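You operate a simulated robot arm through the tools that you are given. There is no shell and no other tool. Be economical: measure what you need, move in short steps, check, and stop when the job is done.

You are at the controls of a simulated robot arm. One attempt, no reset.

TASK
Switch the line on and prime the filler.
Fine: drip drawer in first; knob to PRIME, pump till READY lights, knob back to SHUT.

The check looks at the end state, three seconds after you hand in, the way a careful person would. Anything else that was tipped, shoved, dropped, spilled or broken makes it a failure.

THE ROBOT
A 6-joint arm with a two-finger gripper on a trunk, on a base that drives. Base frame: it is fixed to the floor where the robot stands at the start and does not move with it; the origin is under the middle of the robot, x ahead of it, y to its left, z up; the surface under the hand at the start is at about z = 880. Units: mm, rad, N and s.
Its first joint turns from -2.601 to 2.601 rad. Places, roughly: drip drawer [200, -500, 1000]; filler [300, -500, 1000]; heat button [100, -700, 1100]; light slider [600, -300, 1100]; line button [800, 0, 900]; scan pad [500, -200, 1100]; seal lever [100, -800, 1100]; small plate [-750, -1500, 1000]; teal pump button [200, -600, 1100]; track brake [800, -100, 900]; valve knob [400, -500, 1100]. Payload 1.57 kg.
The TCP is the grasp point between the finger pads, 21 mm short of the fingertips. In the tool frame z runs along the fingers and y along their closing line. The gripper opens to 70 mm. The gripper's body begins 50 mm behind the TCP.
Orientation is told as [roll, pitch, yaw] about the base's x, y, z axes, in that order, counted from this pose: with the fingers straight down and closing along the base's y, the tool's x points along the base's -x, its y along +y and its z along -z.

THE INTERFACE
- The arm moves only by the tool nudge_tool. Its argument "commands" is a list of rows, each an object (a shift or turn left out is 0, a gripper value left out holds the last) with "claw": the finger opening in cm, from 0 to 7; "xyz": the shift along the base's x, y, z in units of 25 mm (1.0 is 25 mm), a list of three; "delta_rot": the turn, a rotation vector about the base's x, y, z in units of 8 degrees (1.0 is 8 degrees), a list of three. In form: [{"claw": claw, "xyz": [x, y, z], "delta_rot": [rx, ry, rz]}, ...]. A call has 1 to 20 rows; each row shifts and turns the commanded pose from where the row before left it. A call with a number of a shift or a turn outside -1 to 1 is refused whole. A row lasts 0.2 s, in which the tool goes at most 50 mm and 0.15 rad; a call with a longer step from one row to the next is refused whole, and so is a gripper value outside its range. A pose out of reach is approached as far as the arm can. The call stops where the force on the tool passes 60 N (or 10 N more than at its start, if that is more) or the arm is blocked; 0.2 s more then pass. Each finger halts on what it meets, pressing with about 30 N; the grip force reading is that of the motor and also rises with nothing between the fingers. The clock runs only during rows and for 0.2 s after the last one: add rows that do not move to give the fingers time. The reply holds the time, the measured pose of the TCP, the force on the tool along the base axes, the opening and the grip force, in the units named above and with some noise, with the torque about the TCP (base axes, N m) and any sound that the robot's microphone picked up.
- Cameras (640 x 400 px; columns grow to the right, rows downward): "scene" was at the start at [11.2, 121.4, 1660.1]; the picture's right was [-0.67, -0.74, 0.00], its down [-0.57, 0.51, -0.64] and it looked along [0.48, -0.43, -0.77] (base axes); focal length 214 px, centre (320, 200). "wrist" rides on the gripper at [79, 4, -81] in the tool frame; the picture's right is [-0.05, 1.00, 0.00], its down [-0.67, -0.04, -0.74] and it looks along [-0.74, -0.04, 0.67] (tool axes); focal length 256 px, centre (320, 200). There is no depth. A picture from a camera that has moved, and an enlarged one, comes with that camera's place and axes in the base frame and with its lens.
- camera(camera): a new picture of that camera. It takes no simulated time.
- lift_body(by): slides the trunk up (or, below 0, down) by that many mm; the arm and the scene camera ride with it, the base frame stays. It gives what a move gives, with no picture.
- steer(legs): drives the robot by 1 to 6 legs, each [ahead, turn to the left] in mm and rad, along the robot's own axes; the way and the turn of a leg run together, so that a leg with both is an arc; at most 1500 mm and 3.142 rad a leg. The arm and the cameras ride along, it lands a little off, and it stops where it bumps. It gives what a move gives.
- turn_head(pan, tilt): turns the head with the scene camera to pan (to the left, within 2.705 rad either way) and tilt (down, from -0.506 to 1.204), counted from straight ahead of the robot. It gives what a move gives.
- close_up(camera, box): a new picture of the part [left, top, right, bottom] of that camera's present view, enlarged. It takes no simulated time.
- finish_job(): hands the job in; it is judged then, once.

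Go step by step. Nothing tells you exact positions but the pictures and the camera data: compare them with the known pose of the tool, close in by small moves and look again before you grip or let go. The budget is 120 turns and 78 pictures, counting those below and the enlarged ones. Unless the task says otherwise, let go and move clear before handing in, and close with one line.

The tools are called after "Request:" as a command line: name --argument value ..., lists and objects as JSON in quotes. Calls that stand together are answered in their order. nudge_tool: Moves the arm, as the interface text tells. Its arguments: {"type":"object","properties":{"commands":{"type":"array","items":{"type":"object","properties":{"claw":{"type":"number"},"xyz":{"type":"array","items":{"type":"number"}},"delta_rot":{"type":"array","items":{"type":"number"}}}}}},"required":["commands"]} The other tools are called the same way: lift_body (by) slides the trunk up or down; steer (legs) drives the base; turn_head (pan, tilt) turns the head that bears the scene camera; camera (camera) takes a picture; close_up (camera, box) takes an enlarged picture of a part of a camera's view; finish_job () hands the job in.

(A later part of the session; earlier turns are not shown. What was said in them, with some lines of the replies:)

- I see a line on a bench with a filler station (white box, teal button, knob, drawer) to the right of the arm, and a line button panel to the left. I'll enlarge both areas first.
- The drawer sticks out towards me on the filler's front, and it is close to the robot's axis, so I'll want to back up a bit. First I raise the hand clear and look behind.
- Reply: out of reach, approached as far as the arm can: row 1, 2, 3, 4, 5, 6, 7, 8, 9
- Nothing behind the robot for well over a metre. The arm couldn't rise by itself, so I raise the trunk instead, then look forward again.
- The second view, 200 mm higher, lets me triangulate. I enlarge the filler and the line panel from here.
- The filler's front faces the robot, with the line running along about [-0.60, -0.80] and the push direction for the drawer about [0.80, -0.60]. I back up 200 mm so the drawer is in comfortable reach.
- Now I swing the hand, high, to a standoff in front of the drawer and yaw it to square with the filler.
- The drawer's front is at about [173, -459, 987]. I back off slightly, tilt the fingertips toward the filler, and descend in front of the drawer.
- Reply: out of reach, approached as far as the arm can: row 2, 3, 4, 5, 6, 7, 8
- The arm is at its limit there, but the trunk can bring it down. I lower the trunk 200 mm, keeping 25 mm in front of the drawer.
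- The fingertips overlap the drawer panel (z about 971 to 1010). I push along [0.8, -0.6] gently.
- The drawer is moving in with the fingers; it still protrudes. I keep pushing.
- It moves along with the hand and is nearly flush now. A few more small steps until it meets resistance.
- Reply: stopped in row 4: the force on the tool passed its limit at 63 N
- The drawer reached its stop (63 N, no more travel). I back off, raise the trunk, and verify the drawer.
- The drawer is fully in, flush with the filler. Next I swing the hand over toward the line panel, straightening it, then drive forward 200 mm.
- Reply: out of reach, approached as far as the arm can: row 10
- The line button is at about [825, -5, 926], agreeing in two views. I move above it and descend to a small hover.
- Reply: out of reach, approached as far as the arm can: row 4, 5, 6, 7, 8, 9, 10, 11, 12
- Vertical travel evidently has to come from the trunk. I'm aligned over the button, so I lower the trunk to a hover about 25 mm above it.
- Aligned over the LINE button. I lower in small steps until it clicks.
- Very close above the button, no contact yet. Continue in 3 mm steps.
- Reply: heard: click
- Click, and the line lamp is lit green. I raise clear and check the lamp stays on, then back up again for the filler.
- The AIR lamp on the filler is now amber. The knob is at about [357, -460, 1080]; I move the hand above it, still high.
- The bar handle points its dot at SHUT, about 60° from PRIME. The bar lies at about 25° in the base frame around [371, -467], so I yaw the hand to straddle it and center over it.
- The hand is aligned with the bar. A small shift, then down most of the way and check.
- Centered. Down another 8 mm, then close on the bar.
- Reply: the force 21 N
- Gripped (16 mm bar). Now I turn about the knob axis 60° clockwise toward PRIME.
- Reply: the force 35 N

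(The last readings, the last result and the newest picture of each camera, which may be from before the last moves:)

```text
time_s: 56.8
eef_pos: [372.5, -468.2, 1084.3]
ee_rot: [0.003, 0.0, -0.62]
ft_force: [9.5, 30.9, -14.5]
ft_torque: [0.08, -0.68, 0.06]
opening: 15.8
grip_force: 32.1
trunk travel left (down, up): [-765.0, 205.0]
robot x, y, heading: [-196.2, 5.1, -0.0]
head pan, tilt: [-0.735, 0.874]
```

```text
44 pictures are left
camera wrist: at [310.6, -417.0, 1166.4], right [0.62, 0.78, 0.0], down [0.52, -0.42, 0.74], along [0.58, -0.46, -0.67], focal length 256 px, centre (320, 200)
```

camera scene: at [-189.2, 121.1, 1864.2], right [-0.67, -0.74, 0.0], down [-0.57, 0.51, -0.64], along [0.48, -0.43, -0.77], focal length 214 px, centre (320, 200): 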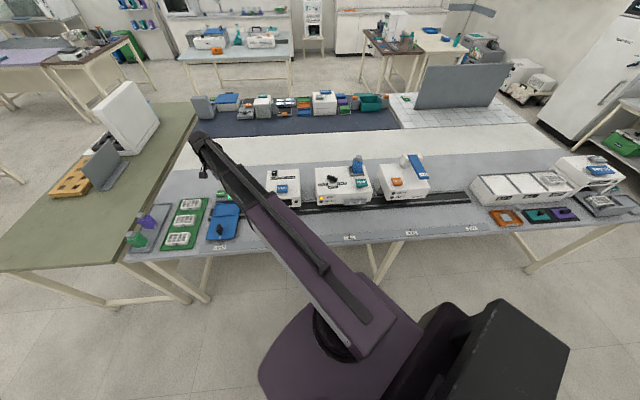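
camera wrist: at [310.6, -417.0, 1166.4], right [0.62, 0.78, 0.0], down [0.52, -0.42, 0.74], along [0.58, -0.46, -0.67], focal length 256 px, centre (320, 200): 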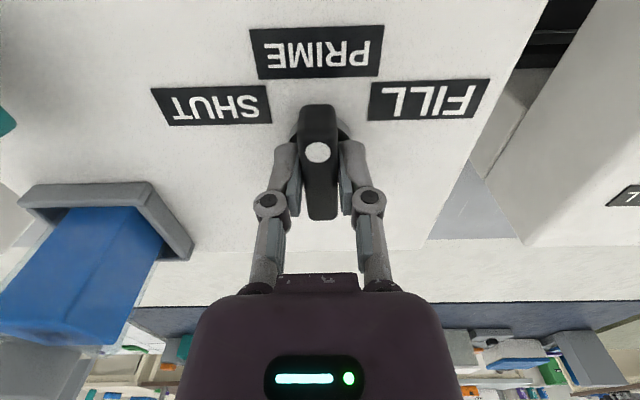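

The knob now points at PRIME. I relax the side strain, open, and raise to check.

Request:
nudge_tool --commands '[{"xyz": [0, 0.16, 0]}, {"claw": 2}, {"claw": 3}, {"claw": 4}, {"claw": 5}, {}]'

Request:
lift_body --by 120

Request:
camera --camera "wrist"

```text
time_s: 58.1
eef_pos: [370.8, -468.0, 1082.7]
ee_rot: [-0.001, -0.002, -0.618]
ft_force: [0.4, 0.9, 0.3]
ft_torque: [0.0, 0.01, 0.04]
opening: 50.1
grip_force: 0.0
trunk travel left (down, up): [-765.0, 205.0]
robot x, y, heading: [-203.7, -1.9, 0.001]
head pan, tilt: [-0.735, 0.874]
```

```text
time_s: 59.6
eef_pos: [370.2, -467.5, 1203.7]
ee_rot: [0.0, 0.0, -0.62]
ft_force: [-0.3, 0.1, -0.3]
ft_torque: [-0.01, 0.03, 0.01]
opening: 49.8
grip_force: 0.1
trunk travel left (down, up): [-885.0, 85.0]
robot x, y, heading: [-197.8, 3.2, 0.002]
head pan, tilt: [-0.735, 0.874]
```

```text
43 pictures are left
camera wrist: at [308.7, -417.2, 1286.3], right [0.62, 0.78, 0.0], down [0.52, -0.41, 0.75], along [0.58, -0.46, -0.67], focal length 256 px, centre (320, 200)
```

wrist: 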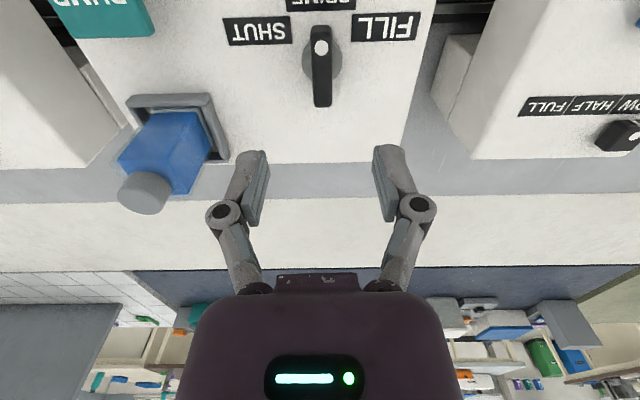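

The knob stays at PRIME. I close the fingers and move above the PUMP button, about [249, -556, 1075].

Request:
nudge_tool --commands '[{"xyz": [-0.81, -0.59, 0], "claw": 4}, {"xyz": [-0.81, -0.59, 0], "claw": 3}, {"xyz": [-0.81, -0.59, 0], "claw": 2}, {"xyz": [-0.81, -0.59, 0], "claw": 1}, {"xyz": [-0.81, -0.59, 0], "claw": 0}, {"xyz": [-0.81, -0.59, 0]}]'

Request:
camera --camera "wrist"

```text
time_s: 61.0
eef_pos: [249.2, -556.1, 1204.3]
ee_rot: [0.0, -0.002, -0.618]
ft_force: [-0.1, 0.5, 0.0]
ft_torque: [0.02, -0.03, -0.01]
opening: 0.3
grip_force: 28.7
trunk travel left (down, up): [-885.0, 85.0]
robot x, y, heading: [-199.3, 5.2, 0.0]
head pan, tilt: [-0.735, 0.874]
```

```text
42 pictures are left
camera wrist: at [186.7, -505.4, 1286.4], right [0.62, 0.78, 0.0], down [0.52, -0.41, 0.75], along [0.58, -0.46, -0.67], focal length 256 px, centre (320, 200)
```

wrist: 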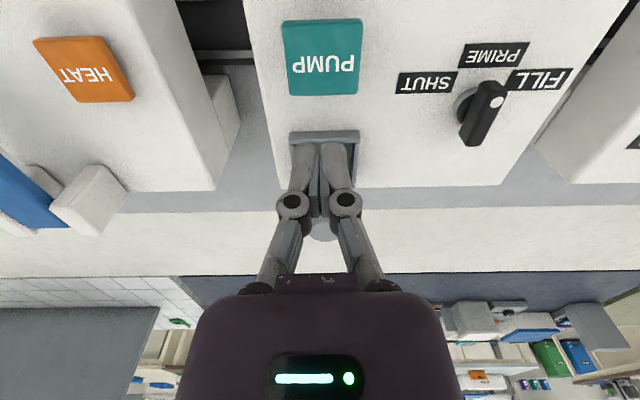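

The button center is at about [243, -548]. I shift slightly and lower to a hover.

Request:
nudge_tool --commands '[{"xyz": [-0.24, 0.32, 0]}]'

Request:
lift_body --by -75

Request:
camera --camera "wrist"

```text
time_s: 61.5
eef_pos: [243.0, -548.0, 1203.7]
ee_rot: [0.0, -0.004, -0.619]
ft_force: [0.2, 0.7, 0.1]
ft_torque: [0.0, 0.01, 0.01]
opening: 0.1
grip_force: 28.4
trunk travel left (down, up): [-885.0, 85.0]
robot x, y, heading: [-197.7, 1.7, -0.002]
head pan, tilt: [-0.735, 0.874]
```

```text
time_s: 62.6
eef_pos: [242.4, -548.8, 1130.0]
ee_rot: [0.0, -0.002, -0.618]
ft_force: [-0.5, -0.6, 0.2]
ft_torque: [-0.01, -0.01, 0.01]
opening: 0.1
grip_force: 29.1
trunk travel left (down, up): [-810.0, 160.0]
robot x, y, heading: [-197.8, -1.5, 0.004]
head pan, tilt: [-0.735, 0.874]
```

```text
41 pictures are left
camera wrist: at [181.6, -496.9, 1211.4], right [0.62, 0.78, 0.0], down [0.52, -0.41, 0.75], along [0.58, -0.46, -0.67], focal length 256 px, centre (320, 200)
```

wrist: 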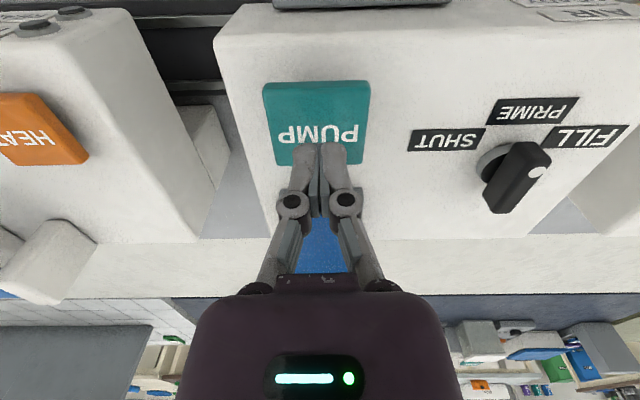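

Good alignment; button top near z 1083. I lower toward contact.

Request:
lift_body --by -24

Request:
lift_body --by -4

Request:
lift_body --by -4

Request:
close_up --camera "wrist" --box '[200, 0, 640, 275]'

```text
time_s: 63.3
eef_pos: [242.7, -547.5, 1104.6]
ee_rot: [-0.001, -0.004, -0.618]
ft_force: [0.1, -0.2, 0.8]
ft_torque: [-0.01, 0.01, 0.03]
opening: 6.1
grip_force: 28.9
trunk travel left (down, up): [-786.0, 184.0]
robot x, y, heading: [-198.7, 3.7, 0.004]
head pan, tilt: [-0.735, 0.874]
```

```text
time_s: 63.8
eef_pos: [243.6, -548.8, 1101.5]
ee_rot: [-0.001, -0.003, -0.618]
ft_force: [0.1, -1.7, 2.6]
ft_torque: [-0.04, -0.01, -0.01]
opening: 6.1
grip_force: 28.5
trunk travel left (down, up): [-782.0, 188.0]
robot x, y, heading: [-197.8, 2.4, 0.003]
head pan, tilt: [-0.735, 0.874]
```

```text
time_s: 64.3
eef_pos: [243.5, -547.5, 1097.2]
ee_rot: [0.001, -0.002, -0.617]
ft_force: [0.8, -0.5, 4.8]
ft_torque: [-0.01, -0.04, 0.0]
opening: 6.0
grip_force: 28.3
trunk travel left (down, up): [-778.0, 192.0]
robot x, y, heading: [-201.4, 3.2, 0.005]
head pan, tilt: [-0.735, 0.874]
```

```text
1.45 times, centred on (420, 138) of wrist
camera zoom: at [181.6, -496.9, 1179.5], right [0.62, 0.78, 0.0], down [0.52, -0.41, 0.75], along [0.58, -0.46, -0.67], focal length 372 px, centre (174, 291)
```

zoom: 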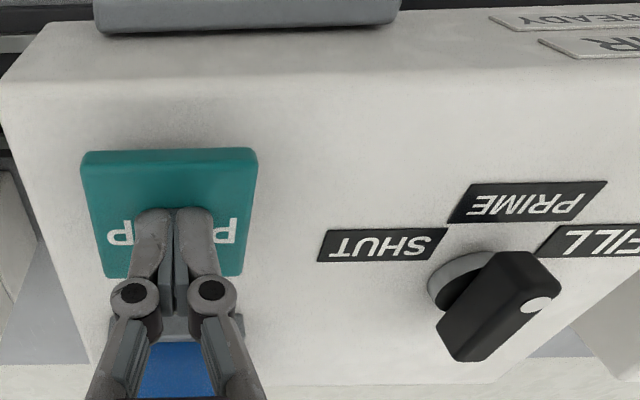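

Contact made; the button is springing down. A bit further until it clicks.

Request:
lift_body --by -3

Request:
lift_body --by -3

Request:
close_up --camera "scene" --box '[280, 140, 440, 240]'

```text
time_s: 64.8
eef_pos: [242.9, -547.7, 1094.2]
ee_rot: [0.0, -0.005, -0.619]
ft_force: [0.9, -0.7, 6.4]
ft_torque: [-0.03, -0.03, -0.04]
opening: 6.0
grip_force: 28.4
trunk travel left (down, up): [-775.0, 195.0]
robot x, y, heading: [-198.1, 3.6, 0.0]
head pan, tilt: [-0.735, 0.874]
```

```text
time_s: 65.4
eef_pos: [242.9, -547.9, 1091.3]
ee_rot: [0.0, -0.002, -0.617]
ft_force: [1.8, -1.4, 7.9]
ft_torque: [-0.02, 0.01, 0.02]
opening: 6.2
grip_force: 29.2
trunk travel left (down, up): [-772.0, 198.0]
robot x, y, heading: [-196.9, 2.2, 0.002]
head pan, tilt: [-0.735, 0.874]
```

```text
4.00 times, centred on (360, 190) of scene
camera zoom: at [-187.9, 121.4, 1751.2], right [-0.67, -0.74, 0.0], down [-0.57, 0.51, -0.64], along [0.48, -0.43, -0.77], focal length 858 px, centre (160, 240)
```

zoom: 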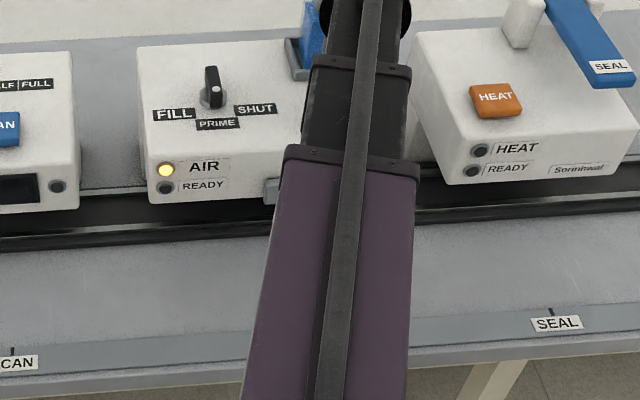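

The READY lamp is visible in this view. The pump is a long soft stroke; I press on further.

Request:
lift_body --by -4

Request:
lift_body --by -3

Request:
close_up --camera "wrist" --box '[200, 0, 640, 275]'

```text
time_s: 65.9
eef_pos: [244.0, -547.0, 1087.0]
ee_rot: [-0.001, -0.003, -0.616]
ft_force: [5.2, -4.3, 21.9]
ft_torque: [-0.1, -0.05, 0.02]
opening: 6.1
grip_force: 28.3
trunk travel left (down, up): [-768.0, 202.0]
robot x, y, heading: [-196.3, -1.0, 0.004]
head pan, tilt: [-0.735, 0.874]
```

```text
time_s: 66.4
eef_pos: [243.2, -547.9, 1086.0]
ee_rot: [-0.002, -0.007, -0.62]
ft_force: [12.6, -13.9, 54.0]
ft_torque: [-0.27, -0.15, 0.01]
opening: 5.9
grip_force: 28.4
trunk travel left (down, up): [-765.0, 205.0]
robot x, y, heading: [-198.3, 4.6, 0.0]
head pan, tilt: [-0.735, 0.874]
```

```text
1.45 times, centred on (420, 138) of wrist
camera zoom: at [181.1, -496.3, 1167.9], right [0.62, 0.78, 0.0], down [0.52, -0.41, 0.75], along [0.59, -0.47, -0.66], focal length 372 px, centre (174, 291)
```

zoom: 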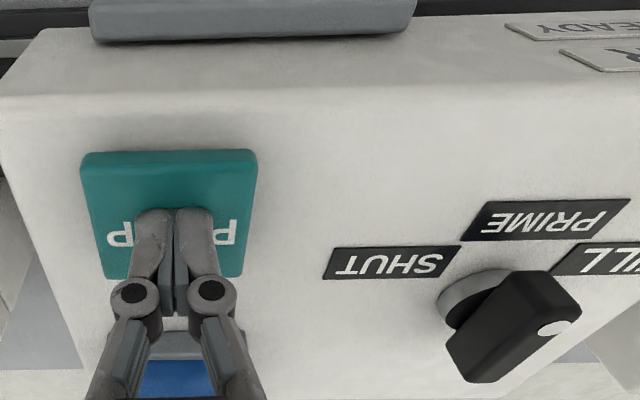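

Bottomed out: that's one full stroke. I release fully and check READY, then repeat.

Request:
lift_body --by 24

Request:
close_up --camera "scene" --box '[280, 140, 440, 240]'

Request:
lift_body --by -22

Request:
lift_body --by 22

Request:
close_up --camera "scene" --box '[280, 140, 440, 240]'

```text
time_s: 67.1
eef_pos: [243.3, -548.0, 1107.0]
ee_rot: [-0.001, -0.001, -0.619]
ft_force: [-0.2, 0.0, -0.5]
ft_torque: [0.02, -0.06, 0.0]
opening: 0.0
grip_force: 28.3
trunk travel left (down, up): [-789.0, 181.0]
robot x, y, heading: [-203.4, 1.3, 0.008]
head pan, tilt: [-0.735, 0.874]
```

```text
4.00 times, centred on (360, 190) of scene
camera zoom: at [-187.4, 120.8, 1767.9], right [-0.67, -0.74, 0.0], down [-0.57, 0.51, -0.64], along [0.48, -0.43, -0.77], focal length 858 px, centre (160, 240)
```

zoom: 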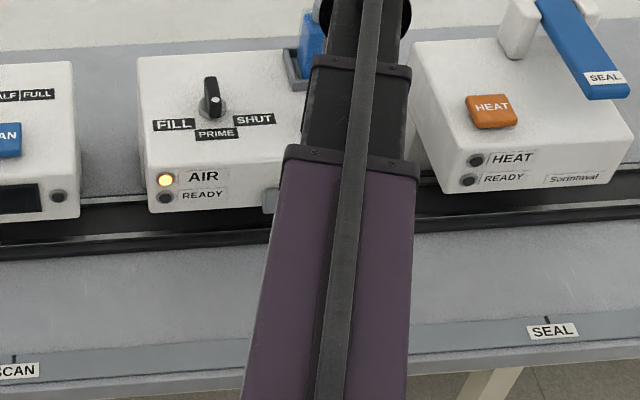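

```text
time_s: 67.8
eef_pos: [242.6, -547.8, 1087.4]
ee_rot: [0.0, -0.004, -0.618]
ft_force: [4.1, -5.0, 30.4]
ft_torque: [-0.08, -0.07, -0.04]
opening: 5.9
grip_force: 28.6
trunk travel left (down, up): [-767.0, 203.0]
robot x, y, heading: [-196.8, 1.5, 0.0]
head pan, tilt: [-0.735, 0.874]
```

```text
time_s: 68.5
eef_pos: [242.5, -548.1, 1108.1]
ee_rot: [0.0, -0.002, -0.619]
ft_force: [0.0, -1.0, 1.4]
ft_torque: [0.0, -0.01, -0.01]
opening: 0.0
grip_force: 28.5
trunk travel left (down, up): [-789.0, 181.0]
robot x, y, heading: [-196.9, 1.4, 0.003]
head pan, tilt: [-0.735, 0.874]
```

```text
4.00 times, centred on (360, 190) of scene
camera zoom: at [-187.5, 120.9, 1768.0], right [-0.67, -0.74, 0.0], down [-0.57, 0.51, -0.64], along [0.48, -0.43, -0.77], focal length 858 px, centre (160, 240)
```

zoom: 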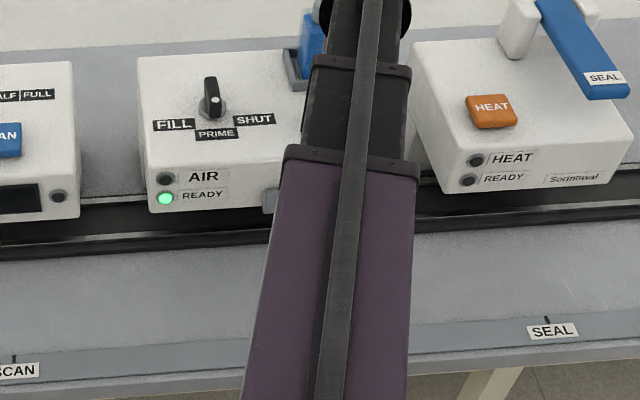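

READY is lit green and AIR is off. Now I raise, return over the knob with fingers open, to turn it back to SHUT.

Request:
lift_body --by 96

Request:
nudge_tool --commands '[{"xyz": [0.85, 0.53, 0]}, {"xyz": [0.85, 0.53, 0]}, {"xyz": [0.85, 0.53, 0], "claw": 2}, {"xyz": [0.85, 0.53, 0], "claw": 3}, {"xyz": [0.85, 0.53, 0], "claw": 4}, {"xyz": [0.85, 0.53, 0], "claw": 5}, {}]'

Request:
lift_body --by -75

Request:
camera --camera "wrist"

```text
time_s: 69.8
eef_pos: [242.7, -547.3, 1204.2]
ee_rot: [-0.002, -0.001, -0.618]
ft_force: [-0.2, 0.6, -0.2]
ft_torque: [-0.01, 0.02, 0.01]
opening: 0.0
grip_force: 28.3
trunk travel left (down, up): [-885.0, 85.0]
robot x, y, heading: [-196.0, 3.1, 0.002]
head pan, tilt: [-0.735, 0.874]
```

```text
time_s: 71.4
eef_pos: [370.7, -470.7, 1203.8]
ee_rot: [0.0, -0.001, -0.618]
ft_force: [0.3, 0.1, 0.5]
ft_torque: [-0.01, 0.01, -0.02]
opening: 50.2
grip_force: 0.1
trunk travel left (down, up): [-885.0, 85.0]
robot x, y, heading: [-197.8, -2.0, 0.002]
head pan, tilt: [-0.735, 0.874]
```

```text
time_s: 72.5
eef_pos: [370.9, -471.0, 1127.6]
ee_rot: [0.001, -0.001, -0.62]
ft_force: [0.3, -0.2, -0.3]
ft_torque: [-0.05, -0.01, 0.01]
opening: 49.8
grip_force: 0.1
trunk travel left (down, up): [-810.0, 160.0]
robot x, y, heading: [-194.8, 3.5, -0.0]
head pan, tilt: [-0.735, 0.874]
```

```text
35 pictures are left
camera wrist: at [309.6, -419.1, 1211.4], right [0.62, 0.78, 0.0], down [0.52, -0.41, 0.75], along [0.58, -0.46, -0.67], focal length 256 px, centre (320, 200)
```

wrist: 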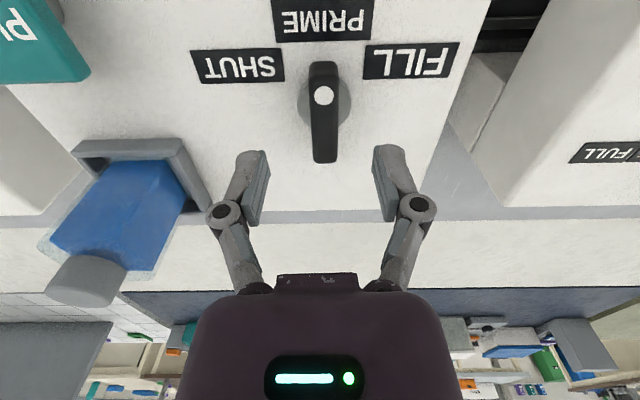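

Centered on the bar. Lower, grip, and look at the grip readings.

Request:
nudge_tool --commands '[{"xyz": [0, 0.1, 0]}]'

Request:
lift_body --by -45

Request:
nudge_tool --commands '[{"claw": 3}, {"claw": 2}, {"claw": 1}, {"claw": 0}, {}, {}]'

```text
time_s: 72.9
eef_pos: [371.5, -467.0, 1128.4]
ee_rot: [-0.001, -0.002, -0.619]
ft_force: [0.0, -0.1, -0.3]
ft_torque: [-0.01, 0.0, 0.01]
opening: 49.9
grip_force: 0.0
trunk travel left (down, up): [-810.0, 160.0]
robot x, y, heading: [-196.6, 2.4, 0.006]
head pan, tilt: [-0.735, 0.874]
```

```text
time_s: 73.8
eef_pos: [370.0, -467.6, 1084.5]
ee_rot: [0.0, -0.001, -0.618]
ft_force: [0.2, -0.4, 0.7]
ft_torque: [0.0, 0.02, 0.03]
opening: 49.8
grip_force: 0.1
trunk travel left (down, up): [-765.0, 205.0]
robot x, y, heading: [-198.2, 4.4, -0.001]
head pan, tilt: [-0.735, 0.874]
```

```text
time_s: 75.2
eef_pos: [370.8, -466.8, 1084.5]
ee_rot: [0.0, -0.002, -0.616]
ft_force: [0.9, 0.2, 2.5]
ft_torque: [0.06, 0.12, -0.05]
opening: 16.1
grip_force: 31.6
trunk travel left (down, up): [-765.0, 205.0]
robot x, y, heading: [-196.8, 4.9, 0.001]
head pan, tilt: [-0.735, 0.874]
```

Clean grip. Turn 60° counter-clockwise back to SHUT.

Request:
nudge_tool --commands '[{"delta_rot": [0, 0, 0.75]}, {"delta_rot": [0, 0, 0.75]}, {"delta_rot": [0, 0, 0.75]}, {"delta_rot": [0, 0, 0.75]}, {"delta_rot": [0, 0, 0.75]}, {"delta_rot": [0, 0, 0.75]}, {"delta_rot": [0, 0, 0.75]}, {"delta_rot": [0, 0, 0.75]}, {"delta_rot": [0, 0, 0.75]}, {"delta_rot": [0, 0, 0.75]}, {}]'

Request:
camera --camera "wrist"

```text
time_s: 77.6
eef_pos: [370.4, -470.2, 1083.6]
ee_rot: [-0.003, -0.003, 0.43]
ft_force: [5.0, -30.1, 22.5]
ft_torque: [-0.68, -0.04, -0.52]
opening: 16.2
grip_force: 32.0
trunk travel left (down, up): [-765.0, 205.0]
robot x, y, heading: [-195.6, 1.5, -0.001]
head pan, tilt: [-0.735, 0.874]
```

```text
34 pictures are left
camera wrist: at [297.3, -497.4, 1166.1], right [-0.37, 0.93, 0.0], down [0.62, 0.25, 0.75], along [0.7, 0.27, -0.66], focal length 256 px, centre (320, 200)
```

wrist: 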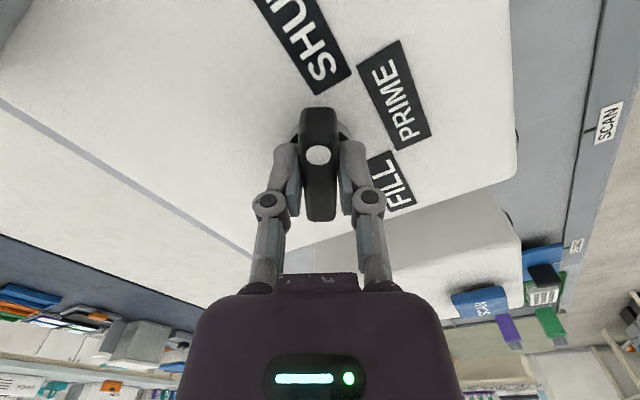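

Same view as before at SHUT. I relax the side strain, open and raise, then verify everything.

Request:
nudge_tool --commands '[{"xyz": [0, -0.12, 0]}, {"claw": 2}, {"claw": 3}, {"claw": 4}, {"claw": 5}, {}]'

Request:
lift_body --by 120

Request:
nudge_tool --commands '[{"xyz": [0.6, 0.8, 0], "delta_rot": [0, 0, -0.9]}, {"xyz": [0.6, 0.8, 0], "delta_rot": [0, 0, -0.9]}, {"xyz": [0.6, 0.8, 0], "delta_rot": [0, 0, -0.9]}, {"xyz": [0.6, 0.8, 0], "delta_rot": [0, 0, -0.9]}, {"xyz": [0.6, 0.8, 0], "delta_rot": [0, 0, -0.9]}, {"xyz": [0.6, 0.8, 0], "delta_rot": [0, 0, -0.9]}, {"xyz": [0.6, 0.8, 0], "delta_rot": [0, 0, -0.9]}, {"xyz": [0.6, 0.8, 0], "delta_rot": [0, 0, -0.9]}, {"xyz": [0.6, 0.8, 0]}, {"xyz": [0.6, 0.8, 0]}, {"xyz": [0.6, 0.8, 0]}, {"xyz": [0.6, 0.8, 0]}]'

Request:
close_up --camera "scene" --box '[280, 140, 440, 240]'

Request:
camera --camera "scene"

```text
time_s: 79.0
eef_pos: [371.7, -469.3, 1084.2]
ee_rot: [-0.001, -0.003, 0.43]
ft_force: [-0.1, 1.1, -0.1]
ft_torque: [0.03, -0.02, 0.0]
opening: 50.1
grip_force: 0.1
trunk travel left (down, up): [-765.0, 205.0]
robot x, y, heading: [-197.4, 3.1, 0.003]
head pan, tilt: [-0.735, 0.874]
```

```text
time_s: 80.5
eef_pos: [371.0, -469.0, 1204.8]
ee_rot: [0.0, 0.0, 0.429]
ft_force: [0.6, -0.5, 0.0]
ft_torque: [-0.02, 0.03, 0.02]
opening: 50.0
grip_force: 0.0
trunk travel left (down, up): [-885.0, 85.0]
robot x, y, heading: [-194.3, 4.7, 0.002]
head pan, tilt: [-0.735, 0.874]
```

```text
time_s: 83.1
eef_pos: [550.2, -228.3, 1203.7]
ee_rot: [0.0, -0.002, -0.576]
ft_force: [0.1, 0.9, 0.2]
ft_torque: [-0.02, -0.01, -0.01]
opening: 50.0
grip_force: 0.0
trunk travel left (down, up): [-885.0, 85.0]
robot x, y, heading: [-197.3, -0.0, 0.002]
head pan, tilt: [-0.735, 0.874]
```

```text
4.00 times, centred on (360, 190) of scene
camera zoom: at [-186.9, 121.5, 1864.1], right [-0.67, -0.74, 0.0], down [-0.57, 0.51, -0.64], along [0.48, -0.43, -0.77], focal length 858 px, centre (160, 240)
```

zoom: 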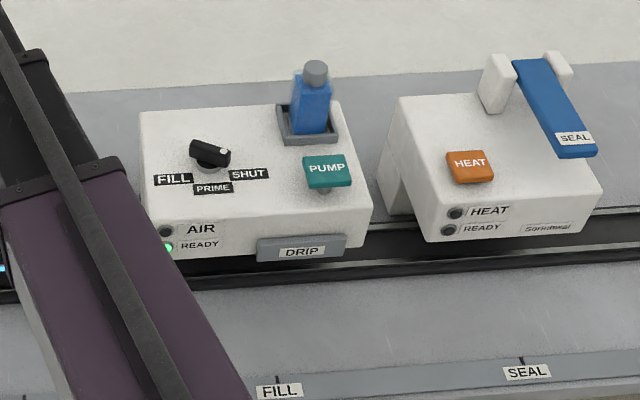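

```text
32 pictures are left
camera scene: at [-186.9, 121.5, 1864.1], right [-0.67, -0.74, 0.0], down [-0.57, 0.51, -0.64], along [0.48, -0.43, -0.77], focal length 214 px, centre (320, 200)
```

scene: 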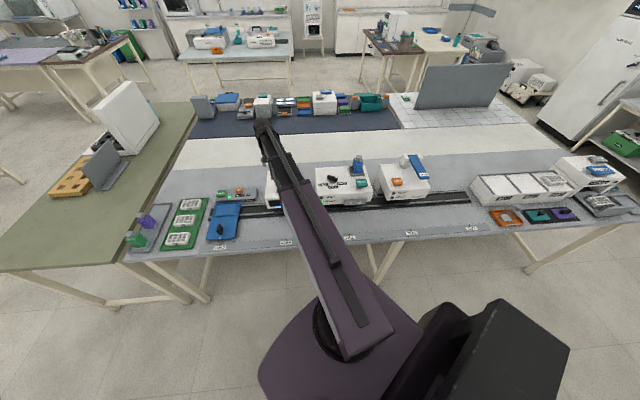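

The knob is at SHUT, READY is lit, and the drawer is in. One last check of the line lamp.

Request:
close_up --camera "scene" --box '[190, 170, 290, 232]'

```text
6.40 times, centred on (240, 201) of scene
camera zoom: at [-186.9, 121.5, 1864.1], right [-0.67, -0.74, 0.0], down [-0.57, 0.51, -0.64], along [0.48, -0.43, -0.77], focal length 1373 px, centre (832, 194)
```

zoom: 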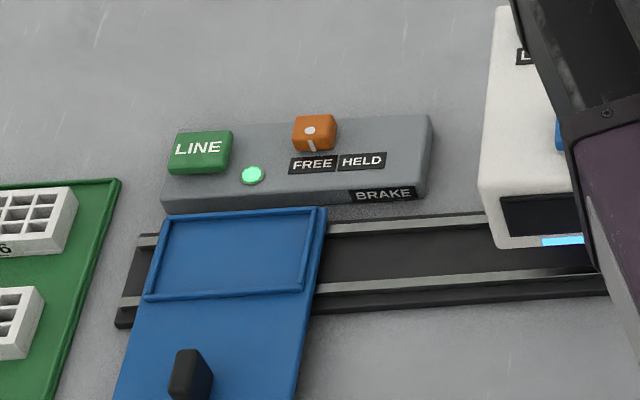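

The line lamp is green, READY is lit, the knob is at SHUT, the drawer is in and the hand is clear. I'm handing in.

Request:
finish_job

```text
The job is handed in.
```

The line is on and the filler is primed: the drip drawer is in, READY is lit after two pump strokes, and the knob is back at SHUT.
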